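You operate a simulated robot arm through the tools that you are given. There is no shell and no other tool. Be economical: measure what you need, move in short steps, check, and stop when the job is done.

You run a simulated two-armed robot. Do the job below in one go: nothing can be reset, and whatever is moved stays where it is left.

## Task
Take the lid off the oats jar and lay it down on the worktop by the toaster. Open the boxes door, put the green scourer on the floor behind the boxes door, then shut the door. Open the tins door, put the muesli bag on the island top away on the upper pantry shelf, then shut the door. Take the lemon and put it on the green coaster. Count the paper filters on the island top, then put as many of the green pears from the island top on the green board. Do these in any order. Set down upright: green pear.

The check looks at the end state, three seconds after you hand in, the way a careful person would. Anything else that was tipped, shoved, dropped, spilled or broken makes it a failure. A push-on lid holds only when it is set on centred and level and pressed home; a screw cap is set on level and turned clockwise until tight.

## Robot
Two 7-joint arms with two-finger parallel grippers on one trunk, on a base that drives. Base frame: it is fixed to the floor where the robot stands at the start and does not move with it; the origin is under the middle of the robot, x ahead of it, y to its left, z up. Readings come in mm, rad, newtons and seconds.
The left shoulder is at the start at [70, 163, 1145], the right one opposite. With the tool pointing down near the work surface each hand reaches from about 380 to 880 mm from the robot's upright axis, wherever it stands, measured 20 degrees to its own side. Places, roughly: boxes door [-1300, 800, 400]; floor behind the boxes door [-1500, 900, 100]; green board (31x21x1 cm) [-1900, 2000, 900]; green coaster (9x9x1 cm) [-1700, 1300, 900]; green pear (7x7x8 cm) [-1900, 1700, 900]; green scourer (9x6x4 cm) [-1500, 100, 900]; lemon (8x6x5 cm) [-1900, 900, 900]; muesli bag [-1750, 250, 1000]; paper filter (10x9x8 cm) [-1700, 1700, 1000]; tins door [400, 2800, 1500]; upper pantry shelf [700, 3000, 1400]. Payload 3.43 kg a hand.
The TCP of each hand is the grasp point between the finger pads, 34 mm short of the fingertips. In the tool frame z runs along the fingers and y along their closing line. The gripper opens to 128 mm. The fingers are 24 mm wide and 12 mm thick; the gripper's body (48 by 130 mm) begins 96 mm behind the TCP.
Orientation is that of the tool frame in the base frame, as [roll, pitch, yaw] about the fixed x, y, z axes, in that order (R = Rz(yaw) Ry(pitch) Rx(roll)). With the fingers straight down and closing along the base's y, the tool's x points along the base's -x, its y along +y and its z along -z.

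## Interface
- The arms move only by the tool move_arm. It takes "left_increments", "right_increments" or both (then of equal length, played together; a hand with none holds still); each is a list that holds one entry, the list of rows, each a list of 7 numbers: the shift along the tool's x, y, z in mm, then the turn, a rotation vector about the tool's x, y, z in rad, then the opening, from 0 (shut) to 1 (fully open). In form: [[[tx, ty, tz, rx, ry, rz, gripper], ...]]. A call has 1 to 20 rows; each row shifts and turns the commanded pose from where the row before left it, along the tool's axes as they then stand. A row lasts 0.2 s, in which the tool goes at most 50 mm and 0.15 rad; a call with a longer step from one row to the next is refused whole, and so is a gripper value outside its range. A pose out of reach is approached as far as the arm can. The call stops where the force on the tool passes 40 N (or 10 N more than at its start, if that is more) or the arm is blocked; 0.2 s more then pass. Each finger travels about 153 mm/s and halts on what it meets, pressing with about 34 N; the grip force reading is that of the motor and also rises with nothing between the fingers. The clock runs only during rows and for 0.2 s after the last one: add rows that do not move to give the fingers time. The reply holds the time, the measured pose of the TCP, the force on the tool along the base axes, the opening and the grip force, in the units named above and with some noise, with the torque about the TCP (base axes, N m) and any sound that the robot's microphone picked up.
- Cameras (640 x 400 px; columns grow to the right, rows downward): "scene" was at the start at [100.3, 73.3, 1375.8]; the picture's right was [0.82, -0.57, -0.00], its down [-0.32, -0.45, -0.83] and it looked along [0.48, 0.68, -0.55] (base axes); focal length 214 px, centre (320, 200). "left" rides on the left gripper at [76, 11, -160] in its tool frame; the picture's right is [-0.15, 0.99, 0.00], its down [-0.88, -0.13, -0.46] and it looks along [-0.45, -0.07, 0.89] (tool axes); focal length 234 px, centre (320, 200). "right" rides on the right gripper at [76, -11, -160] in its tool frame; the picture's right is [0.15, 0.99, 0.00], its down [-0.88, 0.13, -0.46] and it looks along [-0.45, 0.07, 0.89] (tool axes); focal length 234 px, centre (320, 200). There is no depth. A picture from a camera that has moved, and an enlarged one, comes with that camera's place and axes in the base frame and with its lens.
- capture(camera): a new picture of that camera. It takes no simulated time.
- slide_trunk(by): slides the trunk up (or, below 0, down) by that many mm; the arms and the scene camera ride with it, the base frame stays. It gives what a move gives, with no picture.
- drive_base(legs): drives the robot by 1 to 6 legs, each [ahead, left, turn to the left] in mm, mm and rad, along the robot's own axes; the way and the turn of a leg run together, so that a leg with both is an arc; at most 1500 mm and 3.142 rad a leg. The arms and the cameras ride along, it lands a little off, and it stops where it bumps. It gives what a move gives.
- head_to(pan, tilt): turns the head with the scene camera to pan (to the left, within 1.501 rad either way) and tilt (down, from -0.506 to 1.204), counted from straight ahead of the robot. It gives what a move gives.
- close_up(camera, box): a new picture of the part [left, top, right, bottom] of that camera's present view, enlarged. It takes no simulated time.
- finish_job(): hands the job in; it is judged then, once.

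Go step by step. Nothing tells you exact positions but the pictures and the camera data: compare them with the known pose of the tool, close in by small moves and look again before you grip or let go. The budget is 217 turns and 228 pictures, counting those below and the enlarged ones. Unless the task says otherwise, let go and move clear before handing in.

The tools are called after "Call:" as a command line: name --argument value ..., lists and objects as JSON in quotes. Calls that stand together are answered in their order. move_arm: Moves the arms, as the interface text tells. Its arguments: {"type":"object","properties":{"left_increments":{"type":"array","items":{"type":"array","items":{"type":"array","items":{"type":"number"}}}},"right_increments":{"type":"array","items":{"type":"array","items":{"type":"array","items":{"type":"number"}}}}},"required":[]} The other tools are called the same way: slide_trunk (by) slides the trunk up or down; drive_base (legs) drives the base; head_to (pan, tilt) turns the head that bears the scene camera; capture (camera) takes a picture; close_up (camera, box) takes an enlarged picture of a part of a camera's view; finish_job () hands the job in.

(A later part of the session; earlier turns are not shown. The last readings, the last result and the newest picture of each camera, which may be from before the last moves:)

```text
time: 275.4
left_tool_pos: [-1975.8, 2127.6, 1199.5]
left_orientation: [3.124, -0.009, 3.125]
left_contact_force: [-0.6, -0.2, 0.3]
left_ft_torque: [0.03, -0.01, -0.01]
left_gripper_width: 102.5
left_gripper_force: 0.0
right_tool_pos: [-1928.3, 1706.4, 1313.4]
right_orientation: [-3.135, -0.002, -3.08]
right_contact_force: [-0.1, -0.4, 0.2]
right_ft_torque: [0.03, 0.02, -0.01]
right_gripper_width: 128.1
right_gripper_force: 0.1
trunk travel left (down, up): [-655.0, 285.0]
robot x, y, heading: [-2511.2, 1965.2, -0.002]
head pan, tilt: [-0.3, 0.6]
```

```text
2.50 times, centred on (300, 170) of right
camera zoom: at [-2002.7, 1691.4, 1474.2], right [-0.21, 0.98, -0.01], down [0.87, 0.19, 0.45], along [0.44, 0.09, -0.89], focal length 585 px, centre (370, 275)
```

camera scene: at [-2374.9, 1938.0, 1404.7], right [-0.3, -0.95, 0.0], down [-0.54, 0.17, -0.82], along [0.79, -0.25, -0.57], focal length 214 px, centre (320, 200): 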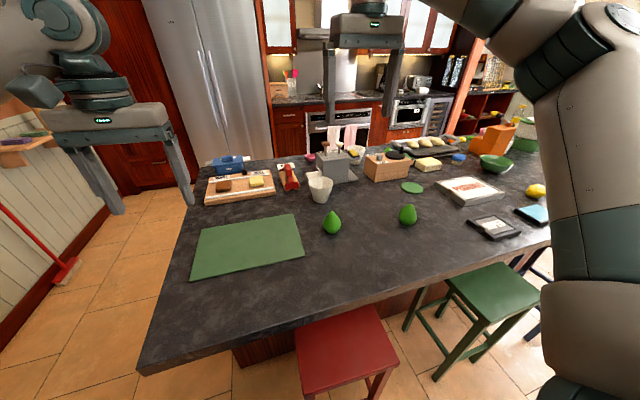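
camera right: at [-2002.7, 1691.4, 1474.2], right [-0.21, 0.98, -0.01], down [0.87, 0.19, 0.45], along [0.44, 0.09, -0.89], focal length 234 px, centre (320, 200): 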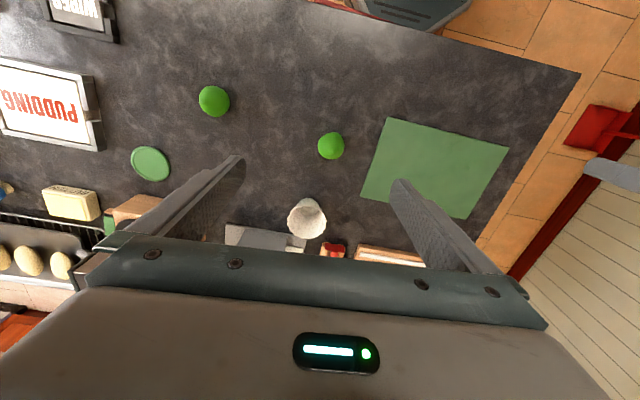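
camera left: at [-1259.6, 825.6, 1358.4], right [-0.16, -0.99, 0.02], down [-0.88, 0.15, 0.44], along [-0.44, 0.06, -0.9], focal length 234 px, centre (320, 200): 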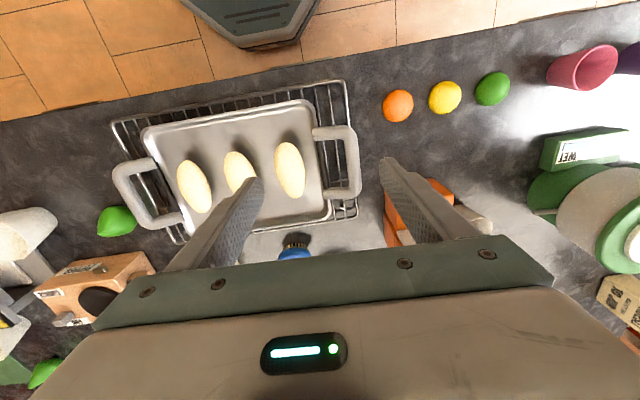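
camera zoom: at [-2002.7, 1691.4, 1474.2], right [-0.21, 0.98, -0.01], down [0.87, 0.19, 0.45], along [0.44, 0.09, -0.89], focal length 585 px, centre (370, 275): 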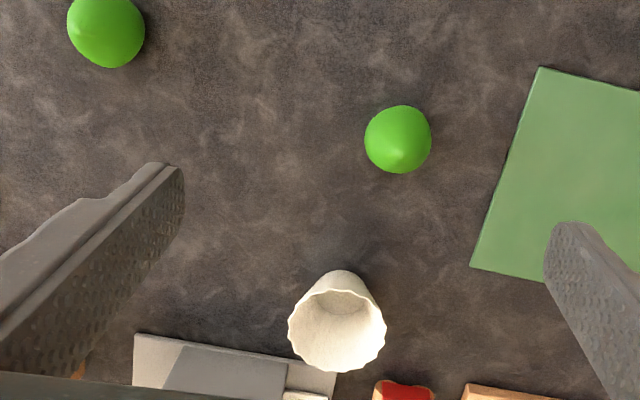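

Count is 2 filters, so two pears. Position the right hand above the nearer pear (≈[-1884, 1739]) and descend part-way.

Call:
move_arm --right_increments '[[[-23, 15, 40, 0, 0, 0, 1], [-23, 15, 40, 0, 0, 0, 1], [0, 0, 40, 0, 0, 0, 1], [0, 0, 40, 0, 0, 0, 1], [0, 0, 40, 0, 0, 0, 1], [0, 0, 30, 0, 0, 0, 1], [0, 0, 0, 0, 0, 0, 1]]]'

Call:
capture --camera "right"

Call:
capture --camera "scene"

```text
time: 277.0
left_tool_pos: [-1977.5, 2128.7, 1198.7]
left_orientation: [3.121, -0.009, 3.125]
left_contact_force: [-0.9, 0.6, 0.6]
left_ft_torque: [-0.02, 0.03, 0.01]
left_gripper_width: 102.3
left_gripper_force: 0.0
right_tool_pos: [-1882.8, 1738.4, 1084.9]
right_orientation: [-3.139, -0.004, -3.08]
right_contact_force: [0.2, 0.8, 0.1]
right_ft_torque: [0.0, 0.0, 0.01]
right_gripper_width: 128.3
right_gripper_force: 0.1
trunk travel left (down, up): [-655.0, 285.0]
robot x, y, heading: [-2510.1, 1966.9, -0.004]
head pan, tilt: [-0.3, 0.6]
```

```text
90 pictures are left
camera right: at [-1958.8, 1724.3, 1245.0], right [-0.21, 0.98, -0.01], down [0.87, 0.19, 0.45], along [0.45, 0.09, -0.89], focal length 234 px, centre (320, 200)
```

right: 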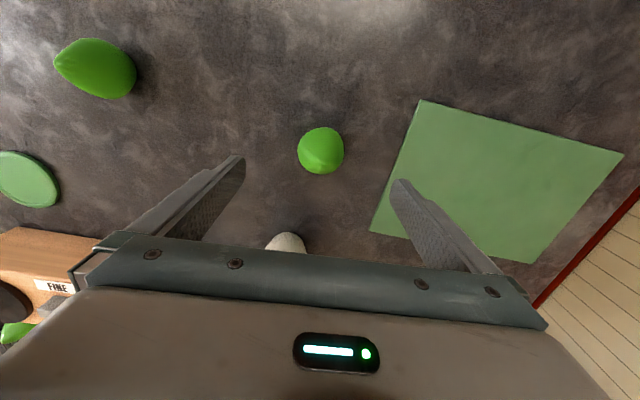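

```text
89 pictures are left
camera scene: at [-2375.1, 1938.6, 1404.7], right [-0.3, -0.95, 0.0], down [-0.54, 0.17, -0.83], along [0.79, -0.25, -0.57], focal length 214 px, centre (320, 200)
```

scene: 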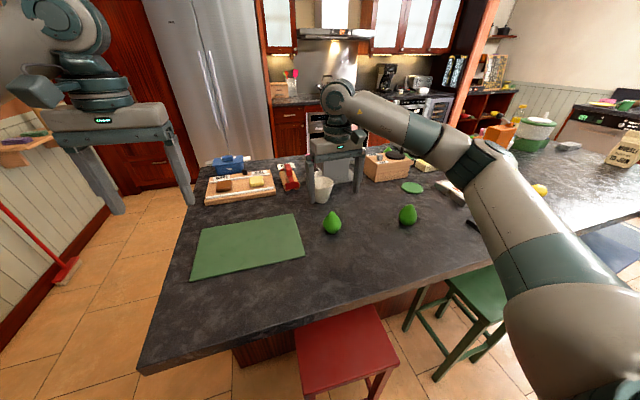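

Well centred. Descend and grip gently.

Call:
move_arm --right_increments '[[[0, 2, 40, 0, 0, 0, 1], [0, 0, 40, 0, 0, 0, 1], [0, 0, 30, 0, 0, 0, 1], [0, 0, 11, 0, 0, 0, 1], [0, 0, 0, 0, 0, 0, 0.8], [0, 0, 0, 0, 0, 0, 0.65], [0, 0, 0, 0, 0, 0, 0.5], [0, 0, 0, 0, 0, 0, 0.4], [0, 0, 0, 0, 0, 0, 0.4]]]'

Call:
capture --camera "right"

Call:
close_up --camera "scene" --box '[270, 130, 390, 250]'

```text
time: 279.0
left_tool_pos: [-1977.2, 2128.8, 1198.3]
left_orientation: [3.123, -0.008, 3.124]
left_contact_force: [0.8, 0.4, 0.2]
left_ft_torque: [0.02, 0.02, 0.0]
left_gripper_width: 102.6
left_gripper_force: 0.1
right_tool_pos: [-1884.5, 1740.0, 960.2]
right_orientation: [-3.136, -0.001, -3.082]
right_contact_force: [0.5, 0.5, 0.3]
right_ft_torque: [-0.03, 0.01, 0.02]
right_gripper_width: 60.6
right_gripper_force: 34.1
trunk travel left (down, up): [-655.0, 285.0]
robot x, y, heading: [-2510.8, 1968.4, -0.006]
head pan, tilt: [-0.3, 0.6]
```

```text
88 pictures are left
camera right: at [-1959.1, 1725.2, 1120.7], right [-0.21, 0.98, -0.01], down [0.87, 0.19, 0.45], along [0.44, 0.09, -0.89], focal length 234 px, centre (320, 200)
```

right: 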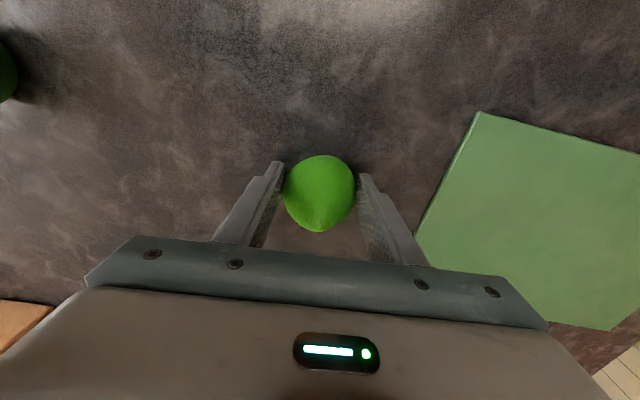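

```text
3.33 times, centred on (330, 190) of scene
camera zoom: at [-2374.9, 1938.0, 1404.7], right [-0.3, -0.95, 0.0], down [-0.54, 0.17, -0.82], along [0.79, -0.25, -0.57], focal length 715 px, centre (287, 233)
```

zoom: 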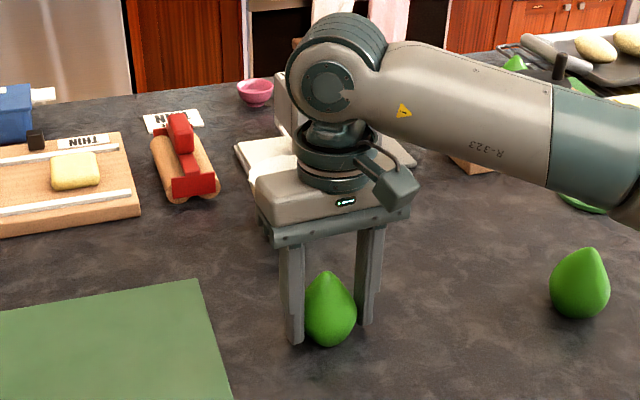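

Pear gripped. Lift and drive along to put it on the board's far half.

Call:
move_arm --right_increments '[[[0, 0, -20, 0, 0, 0, 0.3], [0, 0, -30, 0, 0, 0, 0.3], [0, 0, -30, 0, 0, 0, 0.3], [0, 0, 0, 0, 0, 0, 0.3]]]'

Call:
drive_base --legs '[[0, 325, 0]]'

Call:
capture --camera "right"

Call:
capture --camera "scene"

```text
time: 280.0
left_tool_pos: [-1977.6, 2127.6, 1198.7]
left_orientation: [3.122, -0.008, 3.124]
left_contact_force: [0.7, -0.7, 0.0]
left_ft_torque: [0.0, -0.01, 0.01]
left_gripper_width: 102.4
left_gripper_force: 0.0
right_tool_pos: [-1883.4, 1740.7, 1042.2]
right_orientation: [-3.136, -0.002, -3.081]
right_contact_force: [-0.5, -0.8, -2.1]
right_ft_torque: [0.01, 0.02, 0.01]
right_gripper_width: 60.5
right_gripper_force: 33.7
trunk travel left (down, up): [-655.0, 285.0]
robot x, y, heading: [-2511.5, 1963.1, -0.0]
head pan, tilt: [-0.3, 0.6]
```

```text
time: 282.2
left_tool_pos: [-1977.5, 2455.0, 1198.9]
left_orientation: [3.123, -0.008, 3.129]
left_contact_force: [0.1, 0.0, 0.4]
left_ft_torque: [0.02, 0.0, 0.0]
left_gripper_width: 102.5
left_gripper_force: 0.0
right_tool_pos: [-1881.5, 2068.7, 1042.6]
right_orientation: [-3.137, -0.001, -3.076]
right_contact_force: [0.7, 0.0, -1.9]
right_ft_torque: [0.01, 0.03, 0.07]
right_gripper_width: 60.2
right_gripper_force: 33.7
trunk travel left (down, up): [-655.0, 285.0]
robot x, y, heading: [-2511.6, 2290.1, -0.001]
head pan, tilt: [-0.3, 0.6]
```

```text
86 pictures are left
camera right: at [-1956.2, 2053.3, 1202.7], right [-0.21, 0.98, 0.0], down [0.87, 0.19, 0.45], along [0.44, 0.09, -0.89], focal length 234 px, centre (320, 200)
```

right: 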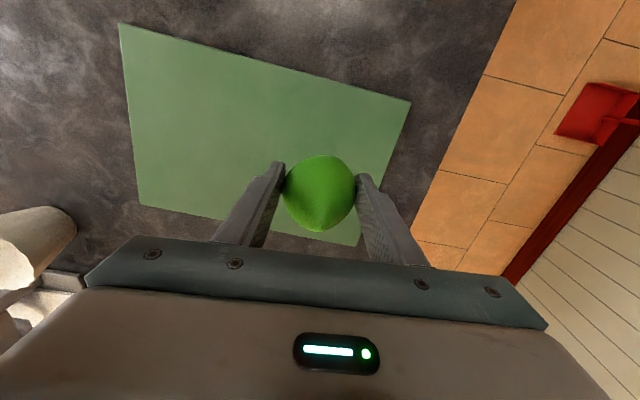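

```text
85 pictures are left
camera scene: at [-2373.7, 2262.8, 1404.7], right [-0.3, -0.96, 0.0], down [-0.54, 0.17, -0.82], along [0.79, -0.24, -0.57], focal length 214 px, centre (320, 200)
```

scene: 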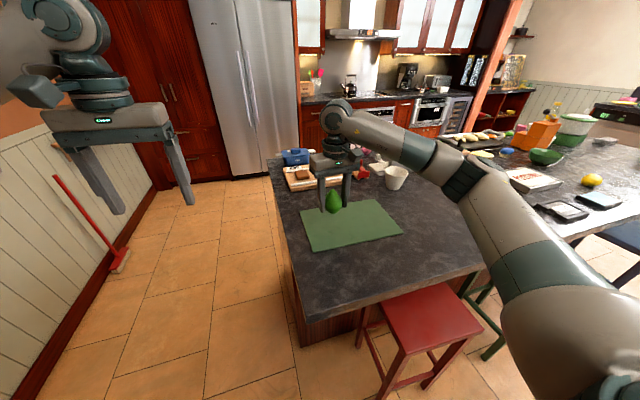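

The pear is over the board (x -1961..-1762, y 1851..2153). Lower it.

Call:
move_arm --right_increments '[[[0, 0, 30, 0, 0, 0, 0.3], [0, 0, 25, 0, 0, 0, 0.3], [0, 0, 8, 0, 0, 0, 0.3], [0, 0, 3, 0, 0, 0, 0.3], [0, 0, 2, 0, 0, 0, 0.3], [0, 0, 0, 0, 0, 0, 0.3]]]'

Call:
move_arm --right_increments '[[[0, 0, 2, 0, 0, 0, 0.3], [0, 0, 1, 0, 0, 0, 0.3], [0, 0, 0, 0, 0, 0, 0.3]]]'

Call:
close_up --camera "scene" --box '[290, 140, 420, 260]'

```text
time: 283.6
left_tool_pos: [-1977.2, 2455.2, 1198.3]
left_orientation: [3.124, -0.009, 3.129]
left_contact_force: [-0.8, -0.3, 1.0]
left_ft_torque: [-0.01, 0.01, 0.01]
left_gripper_width: 102.0
left_gripper_force: 0.1
right_tool_pos: [-1882.0, 2068.2, 974.4]
right_orientation: [-3.136, -0.002, -3.075]
right_contact_force: [-0.3, 0.2, -0.8]
right_ft_torque: [0.0, 0.02, -0.03]
right_gripper_width: 60.5
right_gripper_force: 33.7
trunk travel left (down, up): [-655.0, 285.0]
robot x, y, heading: [-2507.4, 2285.6, -0.0]
head pan, tilt: [-0.3, 0.6]
```

```text
time: 284.4
left_tool_pos: [-1976.4, 2455.4, 1199.0]
left_orientation: [3.122, -0.009, 3.129]
left_contact_force: [-0.1, 0.1, -0.3]
left_ft_torque: [0.01, 0.01, -0.02]
left_gripper_width: 102.5
left_gripper_force: 0.0
right_tool_pos: [-1881.8, 2068.8, 972.0]
right_orientation: [-3.137, -0.001, -3.073]
right_contact_force: [-1.2, -0.1, -1.2]
right_ft_torque: [0.04, 0.03, -0.02]
right_gripper_width: 60.3
right_gripper_force: 34.2
trunk travel left (down, up): [-655.0, 285.0]
robot x, y, heading: [-2511.0, 2287.5, -0.003]
head pan, tilt: [-0.3, 0.6]
```

```text
3.33 times, centred on (355, 200) of scene
camera zoom: at [-2373.8, 2263.0, 1404.7], right [-0.3, -0.96, 0.0], down [-0.54, 0.17, -0.82], along [0.79, -0.24, -0.57], focal length 715 px, centre (203, 200)
```

zoom: 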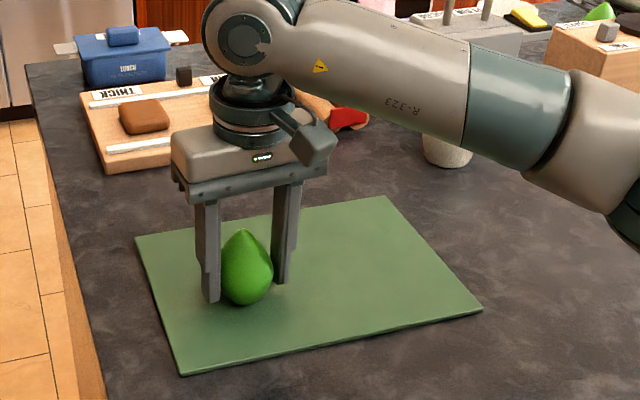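

Call:
move_arm --right_increments '[[[0, 0, 1, 0, 0, 0, 0.3], [0, 0, 1, 0, 0, 0, 0.3], [0, 0, 1, 0, 0, 0, 0.3], [0, 0, 0, 0, 0, 0, 0.3]]]'

Call:
move_arm --right_increments '[[[0, 0, 1, 0, 0, 0, 0.3], [0, 0, 0, 0, 0, 0, 0.3]]]'

```text
time: 285.4
left_tool_pos: [-1977.6, 2455.8, 1199.0]
left_orientation: [3.122, -0.01, 3.13]
left_contact_force: [-0.4, 0.7, -1.5]
left_ft_torque: [0.04, 0.02, 0.01]
left_gripper_width: 102.4
left_gripper_force: 0.0
right_tool_pos: [-1881.3, 2067.6, 969.3]
right_orientation: [-3.136, -0.004, -3.076]
right_contact_force: [0.0, 0.0, -2.2]
right_ft_torque: [0.02, -0.01, -0.02]
right_gripper_width: 60.6
right_gripper_force: 33.7
trunk travel left (down, up): [-655.0, 285.0]
robot x, y, heading: [-2509.4, 2286.9, 0.001]
head pan, tilt: [-0.3, 0.6]
```

```text
time: 286.0
left_tool_pos: [-1977.4, 2456.4, 1199.0]
left_orientation: [3.122, -0.009, 3.13]
left_contact_force: [0.3, -0.2, 0.1]
left_ft_torque: [0.0, 0.0, -0.04]
left_gripper_width: 102.3
left_gripper_force: 0.1
right_tool_pos: [-1881.8, 2067.3, 968.6]
right_orientation: [-3.136, -0.003, -3.074]
right_contact_force: [0.1, -0.5, -0.2]
right_ft_torque: [0.0, 0.02, 0.01]
right_gripper_width: 60.5
right_gripper_force: 33.9
trunk travel left (down, up): [-655.0, 285.0]
robot x, y, heading: [-2509.7, 2290.1, -0.003]
head pan, tilt: [-0.3, 0.6]
```

Call:
move_arm --right_increments '[[[0, 0, 1, 0, 0, 0, 0.3], [0, 0, 0.5, 0, 0, 0, 0.3], [0, 0, 0, 0, 0, 0, 0.3]]]'

```text
time: 286.8
left_tool_pos: [-1977.3, 2455.5, 1199.6]
left_orientation: [3.122, -0.009, 3.129]
left_contact_force: [0.2, 0.7, -0.2]
left_ft_torque: [-0.02, 0.0, -0.01]
left_gripper_width: 102.4
left_gripper_force: 0.0
right_tool_pos: [-1881.5, 2068.5, 967.2]
right_orientation: [-3.138, 0.0, -3.076]
right_contact_force: [0.9, 0.3, 4.0]
right_ft_torque: [-0.02, 0.01, -0.02]
right_gripper_width: 60.4
right_gripper_force: 34.1
trunk travel left (down, up): [-655.0, 285.0]
robot x, y, heading: [-2509.6, 2291.6, 0.005]
head pan, tilt: [-0.3, 0.6]
```

Contact (4 N). Release and rise, then go for the second pear at ≈[-1923, 1485].

Call:
move_arm --right_increments '[[[0, 0, 0, 0, 0, 0, 0.5], [0, 0, 0, 0, 0, 0, 0.6], [0, 0, 0, 0, 0, 0, 0.8], [0, 0, 0, 0, 0, 0, 1], [0, 0, -30, 0, 0, 0, 1], [0, 0, -40, 0, 0, 0, 1], [0, 0, -40, 0, 0, 0, 1], [0, 0, -40, 0, 0, 0, 1], [0, 0, 0, 0, 0, 0, 1]]]'

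Call:
capture --camera "right"

Call:
drive_base --legs '[[-38, -583, 0]]'

Call:
capture --camera "right"

```text
time: 288.8
left_tool_pos: [-1977.2, 2455.0, 1198.7]
left_orientation: [3.121, -0.008, 3.13]
left_contact_force: [0.4, -0.2, -0.2]
left_ft_torque: [0.0, 0.0, -0.04]
left_gripper_width: 102.3
left_gripper_force: 0.1
right_tool_pos: [-1880.3, 2069.4, 1117.1]
right_orientation: [-3.135, -0.002, -3.075]
right_contact_force: [0.2, -1.0, -1.3]
right_ft_torque: [0.02, 0.02, -0.04]
right_gripper_width: 128.1
right_gripper_force: 0.1
trunk travel left (down, up): [-655.0, 285.0]
robot x, y, heading: [-2507.5, 2288.5, -0.002]
head pan, tilt: [-0.3, 0.6]
```

```text
83 pictures are left
camera right: at [-1955.4, 2054.3, 1276.6], right [-0.21, 0.98, 0.0], down [0.87, 0.19, 0.45], along [0.44, 0.09, -0.89], focal length 234 px, centre (320, 200)
```

right: 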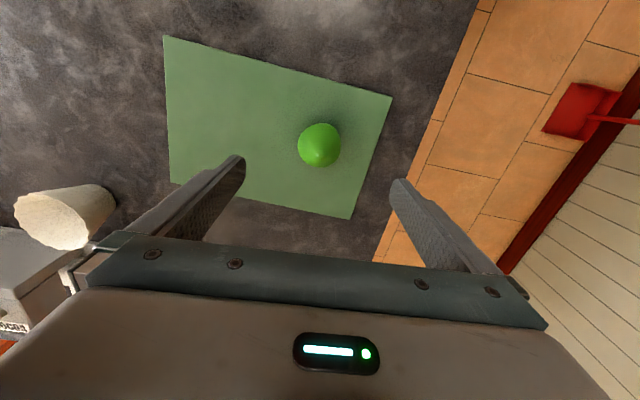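

```text
time: 292.1
left_tool_pos: [-2015.6, 1872.5, 1199.0]
left_orientation: [3.122, -0.009, 3.125]
left_contact_force: [-0.5, -0.9, -0.5]
left_ft_torque: [0.0, 0.02, 0.03]
left_gripper_width: 102.5
left_gripper_force: 0.0
right_tool_pos: [-1920.5, 1485.4, 1115.5]
right_orientation: [-3.136, -0.002, -3.079]
right_contact_force: [0.3, 0.1, 0.6]
right_ft_torque: [0.01, -0.02, 0.04]
right_gripper_width: 127.9
right_gripper_force: 0.0
trunk travel left (down, up): [-655.0, 285.0]
robot x, y, heading: [-2543.8, 1706.3, -0.005]
head pan, tilt: [-0.3, 0.6]
```

```text
82 pictures are left
camera right: at [-1995.4, 1471.3, 1276.6], right [-0.21, 0.98, -0.01], down [0.87, 0.19, 0.45], along [0.44, 0.09, -0.89], focal length 234 px, centre (320, 200)
```

right: 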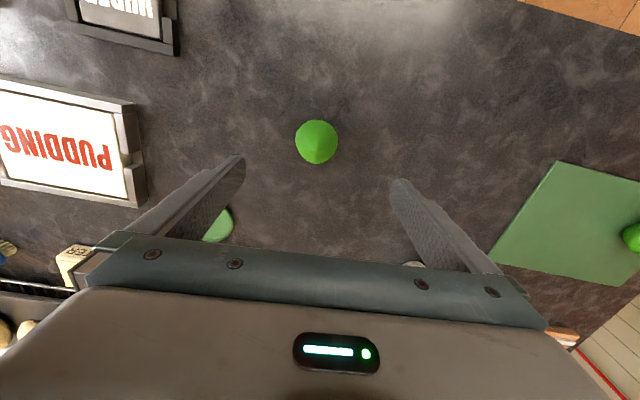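

First pear stands on the board. The second is right under the hand; descend and grip.

Call:
move_arm --right_increments '[[[1, -5, 40, 0, 0, 0, 1], [0, 0, 40, 0, 0, 0, 1], [0, 0, 40, 0, 0, 0, 1], [0, 0, 25, 0, 0, 0, 1], [0, 0, 9, 0, 0, 0, 1], [0, 0, 0, 0, 0, 0, 0.8], [0, 0, 0, 0, 0, 0, 0.65], [0, 0, 0, 0, 0, 0, 0.5], [0, 0, 0, 0, 0, 0, 0.4], [0, 0, 0, 0, 0, 0, 0.3]]]'

Call:
move_arm --right_increments '[[[0, 0, -20, 0, 0, 0, 0.3], [0, 0, -30, 0, 0, 0, 0.3], [0, 0, -30, 0, 0, 0, 0.3], [0, 0, 0, 0, 0, 0, 0.3]]]'

Call:
drive_base --legs '[[40, 445, 0]]'

Call:
capture --camera "right"

```text
time: 294.3
left_tool_pos: [-2014.8, 1871.8, 1199.6]
left_orientation: [3.123, -0.008, 3.128]
left_contact_force: [0.1, -0.2, 0.7]
left_ft_torque: [-0.02, 0.0, -0.03]
left_gripper_width: 102.2
left_gripper_force: 0.0
right_tool_pos: [-1921.0, 1480.8, 964.3]
right_orientation: [-3.137, -0.002, -3.08]
right_contact_force: [-0.5, 0.0, -0.2]
right_ft_torque: [0.04, -0.01, 0.03]
right_gripper_width: 60.2
right_gripper_force: 33.8
trunk travel left (down, up): [-655.0, 285.0]
robot x, y, heading: [-2542.5, 1706.2, -0.007]
head pan, tilt: [-0.3, 0.6]
```

```text
time: 295.3
left_tool_pos: [-2015.8, 1872.3, 1198.6]
left_orientation: [3.122, -0.008, 3.125]
left_contact_force: [-0.2, 0.7, 0.1]
left_ft_torque: [0.03, 0.0, -0.01]
left_gripper_width: 102.7
left_gripper_force: 0.0
right_tool_pos: [-1920.2, 1479.0, 1043.9]
right_orientation: [-3.136, -0.001, -3.079]
right_contact_force: [0.5, 0.4, -1.8]
right_ft_torque: [-0.02, 0.0, 0.02]
right_gripper_width: 60.0
right_gripper_force: 34.0
trunk travel left (down, up): [-655.0, 285.0]
robot x, y, heading: [-2548.4, 1706.6, -0.002]
head pan, tilt: [-0.3, 0.6]
```

```text
time: 298.0
left_tool_pos: [-1973.3, 2322.9, 1198.3]
left_orientation: [3.122, -0.009, 3.128]
left_contact_force: [-0.1, 0.1, 0.3]
left_ft_torque: [0.01, -0.03, 0.01]
left_gripper_width: 102.3
left_gripper_force: 0.1
right_tool_pos: [-1879.1, 1930.8, 1044.3]
right_orientation: [-3.135, -0.002, -3.079]
right_contact_force: [-0.1, -0.2, -2.0]
right_ft_torque: [0.01, 0.0, 0.02]
right_gripper_width: 60.4
right_gripper_force: 33.8
trunk travel left (down, up): [-655.0, 285.0]
robot x, y, heading: [-2506.2, 2153.7, -0.007]
head pan, tilt: [-0.3, 0.6]
```

```text
81 pictures are left
camera right: at [-1952.7, 1915.8, 1203.6], right [-0.21, 0.98, -0.01], down [0.87, 0.19, 0.45], along [0.44, 0.09, -0.89], focal length 234 px, centre (320, 200)
```

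right: 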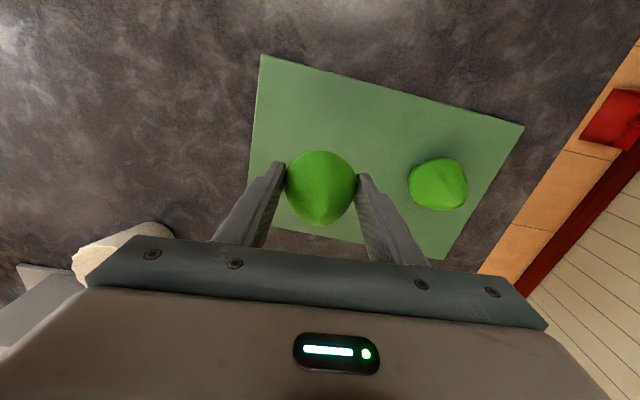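

Lower the second pear (contact expected near z≈971).

Call:
move_arm --right_increments '[[[0, 0, 30, 0, 0, 0, 0.3], [0, 0, 25, 0, 0, 0, 0.3], [0, 0, 10, 0, 0, 0, 0.3], [0, 0, 3, 0, 0, 0, 0.3], [0, 0, 2, 0, 0, 0, 0.3], [0, 0, 1, 0, 0, 0, 0.3], [0, 0, 0, 0, 0, 0, 0.3]]]'

Call:
move_arm --right_increments '[[[0, 0, 1, 0, 0, 0, 0.3], [0, 0, 1, 0, 0, 0, 0.3], [0, 0, 0, 0, 0, 0, 0.3]]]'

```text
time: 299.6
left_tool_pos: [-1973.5, 2322.4, 1198.7]
left_orientation: [3.122, -0.009, 3.129]
left_contact_force: [0.4, -0.6, 0.7]
left_ft_torque: [0.0, -0.01, 0.02]
left_gripper_width: 102.5
left_gripper_force: 0.1
right_tool_pos: [-1878.3, 1930.5, 972.7]
right_orientation: [-3.138, -0.002, -3.077]
right_contact_force: [0.8, 0.7, -1.4]
right_ft_torque: [-0.02, -0.04, 0.0]
right_gripper_width: 59.9
right_gripper_force: 33.3
trunk travel left (down, up): [-655.0, 285.0]
robot x, y, heading: [-2504.0, 2160.4, -0.0]
head pan, tilt: [-0.3, 0.6]
```

```text
time: 300.4
left_tool_pos: [-1973.5, 2324.3, 1198.5]
left_orientation: [3.122, -0.009, 3.129]
left_contact_force: [0.2, -0.7, 0.0]
left_ft_torque: [0.0, 0.01, 0.0]
left_gripper_width: 102.6
left_gripper_force: 0.0
right_tool_pos: [-1876.7, 1930.7, 971.1]
right_orientation: [-3.137, -0.002, -3.077]
right_contact_force: [-0.4, 0.3, -1.6]
right_ft_torque: [0.02, 0.01, 0.04]
right_gripper_width: 60.2
right_gripper_force: 34.4
trunk travel left (down, up): [-655.0, 285.0]
robot x, y, heading: [-2503.9, 2158.6, -0.001]
head pan, tilt: [-0.3, 0.6]
```

Call:
move_arm --right_increments '[[[0, 0, 1, 0, 0, 0, 0.3], [0, 0, 1, 0, 0, 0, 0.3], [0, 0, 0, 0, 0, 0, 0.3]]]'

Call:
move_arm --right_increments '[[[0, 0, 1, 0, 0, 0, 0.3], [0, 0, 0, 0, 0, 0, 0.3]]]'

```text
time: 301.2
left_tool_pos: [-1974.6, 2323.8, 1198.5]
left_orientation: [3.123, -0.008, 3.127]
left_contact_force: [-0.1, 0.5, 0.4]
left_ft_torque: [-0.01, 0.02, -0.02]
left_gripper_width: 102.3
left_gripper_force: 0.1
right_tool_pos: [-1877.5, 1930.3, 969.7]
right_orientation: [-3.136, -0.002, -3.078]
right_contact_force: [2.7, -0.2, 3.6]
right_ft_torque: [0.01, -0.04, -0.01]
right_gripper_width: 60.0
right_gripper_force: 33.9
trunk travel left (down, up): [-655.0, 285.0]
robot x, y, heading: [-2505.5, 2157.0, -0.004]
head pan, tilt: [-0.3, 0.6]
```

```text
time: 301.8
left_tool_pos: [-1975.6, 2324.3, 1198.6]
left_orientation: [3.121, -0.009, 3.127]
left_contact_force: [-0.4, 0.3, 0.1]
left_ft_torque: [0.01, -0.03, -0.01]
left_gripper_width: 102.6
left_gripper_force: 0.0
right_tool_pos: [-1877.8, 1929.4, 970.9]
right_orientation: [-3.137, 0.001, -3.078]
right_contact_force: [3.6, -2.1, 14.7]
right_ft_torque: [-0.09, -0.04, 0.04]
right_gripper_width: 59.8
right_gripper_force: 34.2
trunk travel left (down, up): [-655.0, 285.0]
robot x, y, heading: [-2499.9, 2154.8, -0.003]
head pan, tilt: [-0.3, 0.6]
```

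Contact. Release, rise, and drive toward the lemon (≈[-1929, 872]).

Call:
move_arm --right_increments '[[[0, 0, -1, 0, 0, 0, 0.5], [0, 0, 0, 0, 0, 0, 0.6], [0, 0, 0, 0, 0, 0, 0.75], [0, 0, 0, 0, 0, 0, 0.8], [0, 0, -30, 0, 0, 0, 0.8], [0, 0, -40, 0, 0, 0, 0.8], [0, 0, -40, 0, 0, 0, 1], [0, 0, -40, 0, 0, 0, 1], [0, 0, -40, 0, 0, 0, 1], [0, 0, 0, 0, 0, 0, 1]]]'

Call:
capture --camera "right"

Call:
drive_base --legs '[[-60, 0, 0], [0, -1000, 0]]'

Call:
capture --camera "right"

Call:
capture --camera "scene"

```text
time: 304.0
left_tool_pos: [-1974.2, 2323.2, 1199.1]
left_orientation: [3.123, -0.009, 3.127]
left_contact_force: [-0.5, -0.5, 0.0]
left_ft_torque: [0.01, 0.06, -0.01]
left_gripper_width: 102.3
left_gripper_force: 0.1
right_tool_pos: [-1878.5, 1930.6, 1155.8]
right_orientation: [-3.135, -0.003, -3.076]
right_contact_force: [0.0, -0.1, 0.5]
right_ft_torque: [0.0, 0.03, -0.01]
right_gripper_width: 127.9
right_gripper_force: 0.0
trunk travel left (down, up): [-655.0, 285.0]
robot x, y, heading: [-2504.9, 2159.6, -0.004]
head pan, tilt: [-0.3, 0.6]
```

```text
80 pictures are left
camera right: at [-1952.7, 1915.8, 1317.1], right [-0.21, 0.98, 0.0], down [0.87, 0.19, 0.45], along [0.44, 0.09, -0.89], focal length 234 px, centre (320, 200)
```

right: 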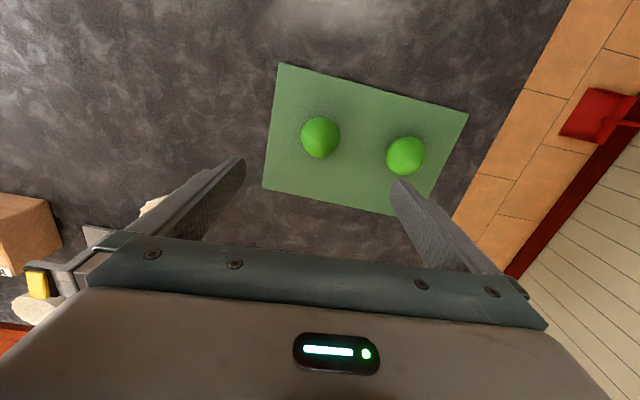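

```text
time: 309.8
left_tool_pos: [-2033.7, 1339.4, 1199.6]
left_orientation: [3.122, -0.01, 3.138]
left_contact_force: [-0.3, 1.1, 0.4]
left_ft_torque: [-0.02, 0.0, 0.0]
left_gripper_width: 102.3
left_gripper_force: 0.0
right_tool_pos: [-1934.0, 947.9, 1157.0]
right_orientation: [-3.137, -0.003, -3.067]
right_contact_force: [-0.2, 0.0, -0.1]
right_ft_torque: [0.0, 0.03, -0.01]
right_gripper_width: 127.9
right_gripper_force: 0.1
trunk travel left (down, up): [-655.0, 285.0]
robot x, y, heading: [-2567.0, 1169.0, 0.006]
head pan, tilt: [-0.3, 0.6]
```

```text
79 pictures are left
camera right: at [-2009.2, 931.9, 1317.3], right [-0.22, 0.98, -0.01], down [0.87, 0.2, 0.45], along [0.44, 0.1, -0.89], focal length 234 px, centre (320, 200)
```

right: 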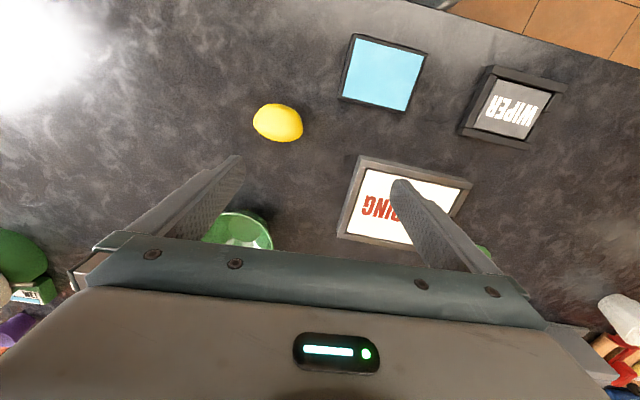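

```text
78 pictures are left
camera scene: at [-2429.2, 1143.4, 1404.7], right [-0.29, -0.96, 0.0], down [-0.54, 0.16, -0.82], along [0.79, -0.24, -0.57], focal length 214 px, centre (320, 200)
```

scene: 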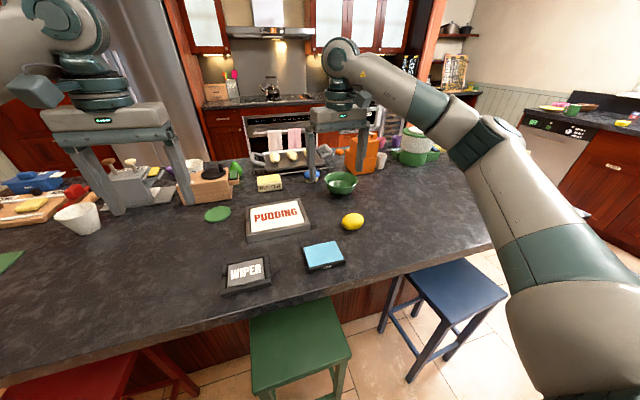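

Lemon at ≈[-1940, 881], long axis along y. I move over it and turn the hand ~80° to grip across its width.

Call:
move_arm --right_increments '[[[6, -33, 0, 0, 0, 0, 1], [5, -33, 0, 0, 0, 0, 1], [0, 0, 0, 0, 0, -0.14, 1], [0, 0, 0, 0, 0, -0.14, 1], [0, 0, 0, 0, 0, -0.14, 1], [0, 0, 0, 0, 0, -0.14, 1], [0, 0, 0, 0, 0, -0.14, 1], [0, 0, 0, 0, 0, -0.14, 1], [0, 0, 0, 0, 0, -0.14, 1], [0, 0, 0, 0, 0, -0.14, 1], [0, 0, 0, 0, 0, -0.14, 1], [0, 0, 0, 0, 0, -0.14, 1], [0, 0, 30, 0, 0, 0, 1], [0, 0, 30, 0, 0, 0, 1], [0, 0, 0, 0, 0, 0, 1]]]'

Call:
capture --camera "right"

```text
time: 312.9
left_tool_pos: [-2033.9, 1339.1, 1199.2]
left_orientation: [3.122, -0.008, 3.14]
left_contact_force: [-0.9, -0.1, -0.6]
left_ft_torque: [0.0, -0.01, 0.0]
left_gripper_width: 102.5
left_gripper_force: 0.0
right_tool_pos: [-2107.3, 1002.3, 1071.7]
right_orientation: [3.14, -0.005, -1.666]
right_contact_force: [-0.5, -0.5, 0.5]
right_ft_torque: [0.0, 0.0, 0.02]
right_gripper_width: 127.9
right_gripper_force: 0.0
right hand out of reach, approached as far as the arm can: row 7, 8, 9, 10, 11, 12
trunk travel left (down, up): [-655.0, 285.0]
robot x, y, heading: [-2563.9, 1169.1, 0.01]
head pan, tilt: [-0.3, 0.6]
```

```text
77 pictures are left
camera right: at [-2103.2, 927.2, 1231.8], right [-1.0, -0.05, 0.0], down [-0.05, 0.89, 0.45], along [-0.02, 0.45, -0.89], focal length 234 px, centre (320, 200)
```

right: 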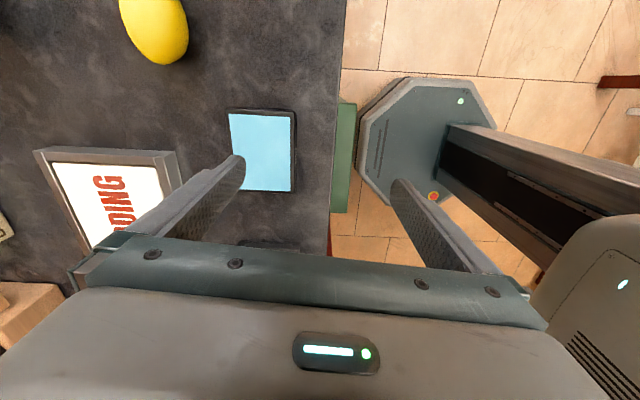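

That orientation isn't reachable here. I try the opposite turn direction.

Call:
move_arm --right_increments '[[[0, 0, -40, 0, 0, 0.145, 1], [0, 0, -30, 0, 0, 0.145, 1], [0, 0, 0, 0, 0, 0.145, 1], [0, 0, 0, 0, 0, 0.145, 1], [0, 0, 0, 0, 0, 0.145, 1], [0, 0, 0, 0, 0, 0.145, 1], [0, 0, 0, 0, 0, 0.145, 1], [0, 0, 0, 0, 0, 0.145, 1], [0, 0, 0, 0, 0, 0.145, 1], [0, 0, 0, 0, 0, 0.145, 1], [0, 0, 0, 0, 0, 0.145, 1], [0, 0, 0, 0, 0, 0.145, 1], [0, 0, 0, 0, 0, 0.145, 1], [0, 0, 0, 0, 0, 0.145, 1], [0, 0, 0, 0, 0, 0.145, 1], [0, 0, 0, 0, 0, 0.145, 1], [0, 0, 0, 0, 0, 0.145, 1], [0, 0, 0, 0, 0, 0.145, 1], [0, 0, 0, 0, 0, 0.145, 1], [0, 0, 0, 0, 0, 0.145, 1]]]'

```text
time: 317.1
left_tool_pos: [-2034.3, 1339.5, 1198.2]
left_orientation: [3.123, -0.009, 3.138]
left_contact_force: [0.1, -0.5, -0.3]
left_ft_torque: [0.0, 0.0, 0.02]
left_gripper_width: 102.5
left_gripper_force: 0.1
right_tool_pos: [-2107.0, 1002.8, 1141.7]
right_orientation: [-3.139, 0.004, 1.712]
right_contact_force: [0.5, -0.4, 0.5]
right_ft_torque: [0.01, 0.01, -0.01]
right_gripper_width: 127.9
right_gripper_force: 0.0
trunk travel left (down, up): [-655.0, 285.0]
robot x, y, heading: [-2560.2, 1167.5, 0.011]
head pan, tilt: [-0.3, 0.6]
```

Reached cleanly. Move over the lemon.

Call:
move_arm --right_increments '[[[-29, 30, 0, 0, 0, 0, 1], [-29, 30, 0, 0, 0, 0, 1], [-29, 30, 0, 0, 0, 0, 1], [-29, 30, 0, 0, 0, 0, 1], [-27, 28, 0, 0, 0, 0, 1], [0, 0, 40, 0, 0, 0, 1], [0, 0, 0, 0, 0, 0, 1]]]'

Call:
capture --camera "right"

```text
time: 318.8
left_tool_pos: [-2033.9, 1339.7, 1199.4]
left_orientation: [3.124, -0.007, 3.137]
left_contact_force: [0.4, -0.2, 0.2]
left_ft_torque: [-0.03, -0.01, -0.02]
left_gripper_width: 102.4
left_gripper_force: 0.0
right_tool_pos: [-1940.0, 883.3, 1101.7]
right_orientation: [-3.141, 0.004, 1.715]
right_contact_force: [0.1, 0.0, 0.3]
right_ft_torque: [-0.06, 0.01, 0.0]
right_gripper_width: 127.9
right_gripper_force: 0.1
trunk travel left (down, up): [-655.0, 285.0]
robot x, y, heading: [-2562.8, 1169.9, 0.007]
head pan, tilt: [-0.3, 0.6]
```

```text
76 pictures are left
camera right: at [-1962.1, 958.2, 1260.0], right [0.96, 0.29, 0.0], down [0.26, -0.85, 0.46], along [0.13, -0.44, -0.89], focal length 234 px, centre (320, 200)
```

right: 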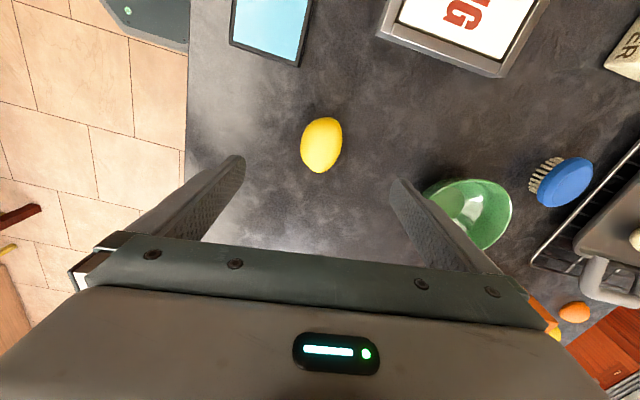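

Perfectly aligned. Descend and grip the lemon.

Call:
move_arm --right_increments '[[[0, 0, 40, 0, 0, 0, 0.85], [0, 0, 40, 0, 0, 0, 0.8], [0, 0, 40, 0, 0, 0, 0.8], [0, 0, 18, 0, 0, 0, 0.8], [0, 0, 6, 0, 0, 0, 0.8], [0, 0, 0, 0, 0, 0, 0.6], [0, 0, 0, 0, 0, 0, 0.45], [0, 0, 0, 0, 0, 0, 0.35], [0, 0, 0, 0, 0, 0, 0.25], [0, 0, 0, 0, 0, 0, 0.25]]]'

Call:
move_arm --right_increments '[[[0, 0, -15, 0, 0, 0, 0.25], [0, 0, -30, 0, 0, 0, 0.25], [0, 0, -40, 0, 0, 0, 0.25], [0, 0, -40, 0, 0, 0, 0.25], [0, 0, 0, 0, 0, 0, 0.25]]]'

Call:
capture --camera "right"

```text
time: 320.9
left_tool_pos: [-2033.1, 1338.3, 1198.5]
left_orientation: [3.122, -0.009, 3.138]
left_contact_force: [-0.1, 0.3, 0.0]
left_ft_torque: [0.02, 0.0, 0.0]
left_gripper_width: 102.4
left_gripper_force: 0.0
right_tool_pos: [-1941.8, 880.9, 958.7]
right_orientation: [-3.141, 0.005, 1.715]
right_contact_force: [0.3, -0.8, 0.4]
right_ft_torque: [-0.04, 0.03, 0.02]
right_gripper_width: 54.9
right_gripper_force: 33.9
trunk travel left (down, up): [-655.0, 285.0]
robot x, y, heading: [-2565.0, 1166.3, 0.007]
head pan, tilt: [-0.3, 0.6]
```

```text
time: 322.1
left_tool_pos: [-2034.8, 1339.3, 1199.4]
left_orientation: [3.122, -0.009, 3.139]
left_contact_force: [0.0, 0.4, 0.2]
left_ft_torque: [0.04, 0.02, 0.0]
left_gripper_width: 102.5
left_gripper_force: 0.0
right_tool_pos: [-1938.8, 881.4, 1082.5]
right_orientation: [-3.14, 0.004, 1.715]
right_contact_force: [0.8, 0.3, -1.2]
right_ft_torque: [0.06, 0.03, -0.02]
right_gripper_width: 54.6
right_gripper_force: 34.0
trunk travel left (down, up): [-655.0, 285.0]
robot x, y, heading: [-2566.6, 1167.2, 0.006]
head pan, tilt: [-0.3, 0.6]
```

```text
75 pictures are left
camera right: at [-1959.9, 955.3, 1241.5], right [0.96, 0.29, 0.0], down [0.26, -0.85, 0.46], along [0.13, -0.44, -0.89], focal length 234 px, centre (320, 200)
```

right: 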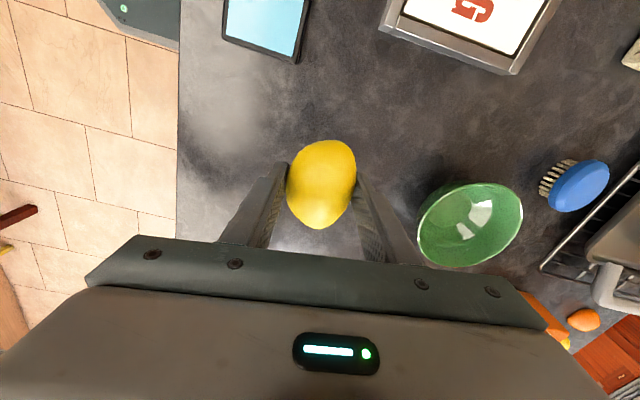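

Lemon held. Coaster is at ≈[-1741, 1323]. Drive along, then extend the arm over it.

Call:
drive_base --legs '[[0, 342, 0], [62, 0, 0]]'

Call:
move_arm --right_increments '[[[16, 29, 0, 0, 0, 0, 0.25], [16, 29, 0, 0, 0, 0, 0.25], [16, 29, 0, 0, 0, 0, 0.25], [16, 20, 0, 0, 0, 0, 0.25], [16, 10, 0, 0, 0, 0, 0.25], [0, 0, 0, 0, 0, 0, 0.25]]]'

Call:
capture --camera "right"

Call:
capture --camera "scene"

```text
time: 325.0
left_tool_pos: [-1981.9, 1691.9, 1200.3]
left_orientation: [3.122, -0.01, -3.138]
left_contact_force: [0.2, 0.4, -0.7]
left_ft_torque: [-0.01, 0.02, -0.01]
left_gripper_width: 102.4
left_gripper_force: 0.0
right_tool_pos: [-1881.5, 1234.3, 1082.3]
right_orientation: [3.138, 0.006, 1.722]
right_contact_force: [0.5, 0.8, -1.3]
right_ft_torque: [0.0, 0.01, 0.02]
right_gripper_width: 54.7
right_gripper_force: 34.2
trunk travel left (down, up): [-655.0, 285.0]
robot x, y, heading: [-2503.8, 1516.5, 0.016]
head pan, tilt: [-0.3, 0.6]
```

```text
time: 326.4
left_tool_pos: [-1980.3, 1690.5, 1199.0]
left_orientation: [3.122, -0.01, -3.137]
left_contact_force: [0.0, 0.3, -0.3]
left_ft_torque: [0.0, 0.0, -0.02]
left_gripper_width: 102.2
left_gripper_force: 0.1
right_tool_pos: [-1774.8, 1330.6, 1081.4]
right_orientation: [-3.14, 0.006, 1.722]
right_contact_force: [-0.1, -0.4, -1.3]
right_ft_torque: [-0.01, -0.01, 0.01]
right_gripper_width: 54.8
right_gripper_force: 33.5
trunk travel left (down, up): [-655.0, 285.0]
robot x, y, heading: [-2504.3, 1516.0, 0.019]
head pan, tilt: [-0.3, 0.6]
```

```text
74 pictures are left
camera right: at [-1797.8, 1404.3, 1240.6], right [0.96, 0.29, 0.0], down [0.26, -0.85, 0.46], along [0.13, -0.44, -0.89], focal length 234 px, centre (320, 200)
```

right: 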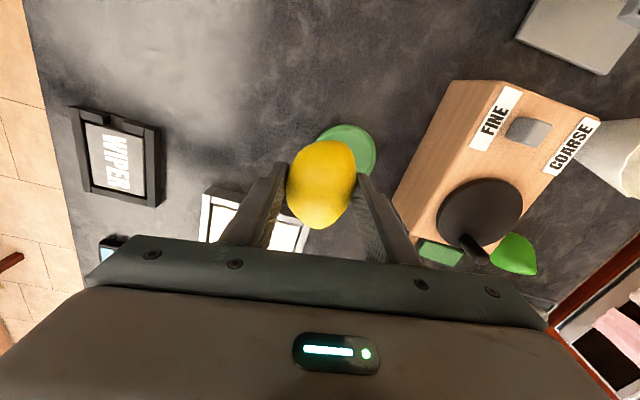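

```text
73 pictures are left
camera scene: at [-2373.5, 1491.6, 1404.7], right [-0.28, -0.96, 0.0], down [-0.54, 0.16, -0.82], along [0.79, -0.23, -0.57], focal length 214 px, centre (320, 200)
```

scene: 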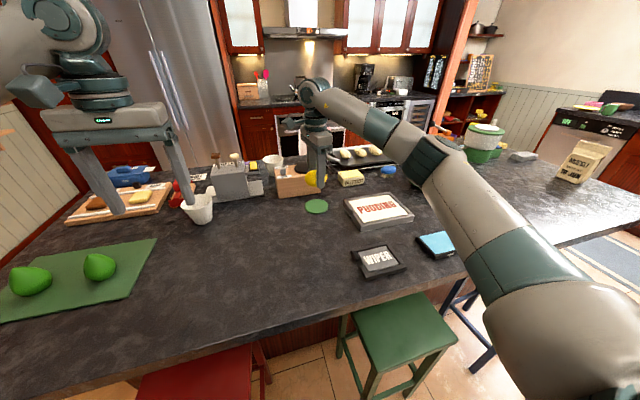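

Shift 33 mm onto the coaster centre and lower.

Call:
move_arm --right_increments '[[[-6, 16, 0, 0, 0, 0, 0.25], [-5, 16, 0, 0, 0, 0, 0.25], [0, 0, 35, 0, 0, 0, 0.25], [0, 0, 35, 0, 0, 0, 0.25], [0, 0, 25, 0, 0, 0, 0.25], [0, 0, 0, 0, 0, 0, 0.25]]]'

Call:
capture --camera "right"

Call:
close_up --camera "scene" --box '[250, 140, 400, 240]'

```text
time: 327.8
left_tool_pos: [-1978.6, 1691.1, 1199.4]
left_orientation: [3.123, -0.008, -3.139]
left_contact_force: [1.5, 0.1, 0.3]
left_ft_torque: [-0.02, 0.01, -0.03]
left_gripper_width: 102.7
left_gripper_force: 0.1
right_tool_pos: [-1743.6, 1325.4, 984.8]
right_orientation: [-3.141, 0.007, 1.722]
right_contact_force: [-0.4, -0.4, -1.4]
right_ft_torque: [-0.01, 0.03, 0.0]
right_gripper_width: 54.7
right_gripper_force: 34.1
trunk travel left (down, up): [-655.0, 285.0]
robot x, y, heading: [-2505.2, 1514.6, 0.017]
head pan, tilt: [-0.3, 0.6]
```

```text
72 pictures are left
camera right: at [-1766.4, 1399.5, 1144.9], right [0.96, 0.29, 0.0], down [0.26, -0.85, 0.46], along [0.13, -0.44, -0.89], focal length 234 px, centre (320, 200)
```

right: 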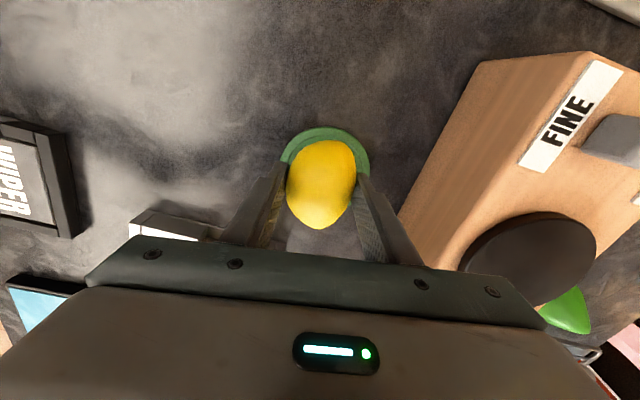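

```text
4.00 times, centred on (325, 190) of scene
camera zoom: at [-2373.3, 1492.3, 1404.7], right [-0.28, -0.96, 0.0], down [-0.54, 0.16, -0.82], along [0.79, -0.23, -0.57], focal length 858 px, centre (300, 240)
```

zoom: 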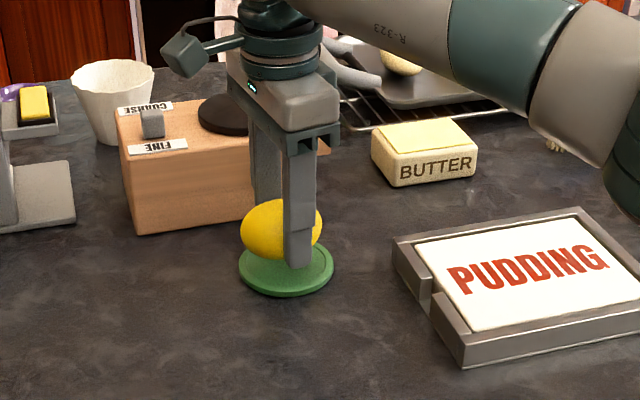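

Centred over the coaster. Lower to contact.

Call:
move_arm --right_increments '[[[0, 1, 8, 0, 0, 0, 0.25], [0, 0, 4, 0, 0, 0, 0.25], [0, 0, 2, 0, 0, 0, 0.25], [0, 0, 1, 0, 0, 0, 0.25], [0, 0, 0, 0, 0, 0, 0.25]]]'

Call:
move_arm --right_increments '[[[0, 0, 1, 0, 0, 0, 0.25], [0, 0, 1, 0, 0, 0, 0.25], [0, 0, 0, 0, 0, 0, 0.25]]]'

```text
time: 329.0
left_tool_pos: [-1980.7, 1691.9, 1199.0]
left_orientation: [3.123, -0.01, -3.139]
left_contact_force: [0.2, 0.0, -0.3]
left_ft_torque: [-0.01, -0.02, 0.01]
left_gripper_width: 102.6
left_gripper_force: 0.0
right_tool_pos: [-1742.5, 1323.8, 970.4]
right_orientation: [-3.14, 0.005, 1.721]
right_contact_force: [0.0, -0.8, -0.3]
right_ft_torque: [-0.03, 0.0, 0.0]
right_gripper_width: 54.6
right_gripper_force: 34.5
trunk travel left (down, up): [-655.0, 285.0]
robot x, y, heading: [-2508.2, 1514.5, 0.019]
head pan, tilt: [-0.3, 0.6]
```

```text
time: 329.8
left_tool_pos: [-1980.0, 1691.8, 1199.8]
left_orientation: [3.122, -0.009, -3.139]
left_contact_force: [0.6, -0.5, -0.5]
left_ft_torque: [-0.01, -0.03, 0.0]
left_gripper_width: 102.2
left_gripper_force: 0.0
right_tool_pos: [-1742.9, 1325.2, 969.0]
right_orientation: [3.142, 0.005, 1.722]
right_contact_force: [0.5, 0.8, -0.7]
right_ft_torque: [0.04, 0.04, 0.02]
right_gripper_width: 54.9
right_gripper_force: 33.4
trunk travel left (down, up): [-655.0, 285.0]
robot x, y, heading: [-2513.9, 1517.2, 0.022]
head pan, tilt: [-0.3, 0.6]
```

Call:
move_arm --right_increments '[[[0, 0, 1, 0, 0, 0, 0.25], [0, 0, 1, 0, 0, 0, 0.25], [0, 0, 0, 0, 0, 0, 0.25]]]'

Call:
move_arm --right_increments '[[[0, 0, 1, 0, 0, 0, 0.25], [0, 0, 0, 0, 0, 0, 0.25]]]'

```text
time: 330.6
left_tool_pos: [-1979.7, 1692.2, 1199.5]
left_orientation: [3.122, -0.01, -3.138]
left_contact_force: [-0.4, 0.0, 0.1]
left_ft_torque: [-0.04, 0.01, 0.0]
left_gripper_width: 102.3
left_gripper_force: 0.1
right_tool_pos: [-1744.1, 1324.9, 967.9]
right_orientation: [-3.14, 0.006, 1.723]
right_contact_force: [0.5, -0.8, -1.4]
right_ft_torque: [0.0, -0.01, -0.01]
right_gripper_width: 54.7
right_gripper_force: 34.2
trunk travel left (down, up): [-655.0, 285.0]
robot x, y, heading: [-2509.2, 1515.0, 0.019]
head pan, tilt: [-0.3, 0.6]
```

```text
time: 331.2
left_tool_pos: [-1980.3, 1691.5, 1199.3]
left_orientation: [3.122, -0.008, -3.138]
left_contact_force: [0.1, -0.4, 0.4]
left_ft_torque: [0.0, -0.01, 0.0]
left_gripper_width: 102.3
left_gripper_force: 0.2
right_tool_pos: [-1742.8, 1325.1, 968.2]
right_orientation: [3.141, 0.005, 1.723]
right_contact_force: [0.7, -0.6, 4.3]
right_ft_torque: [-0.02, -0.01, -0.01]
right_gripper_width: 54.6
right_gripper_force: 34.1
trunk travel left (down, up): [-655.0, 285.0]
robot x, y, heading: [-2509.9, 1516.0, 0.018]
head pan, tilt: [-0.3, 0.6]
```

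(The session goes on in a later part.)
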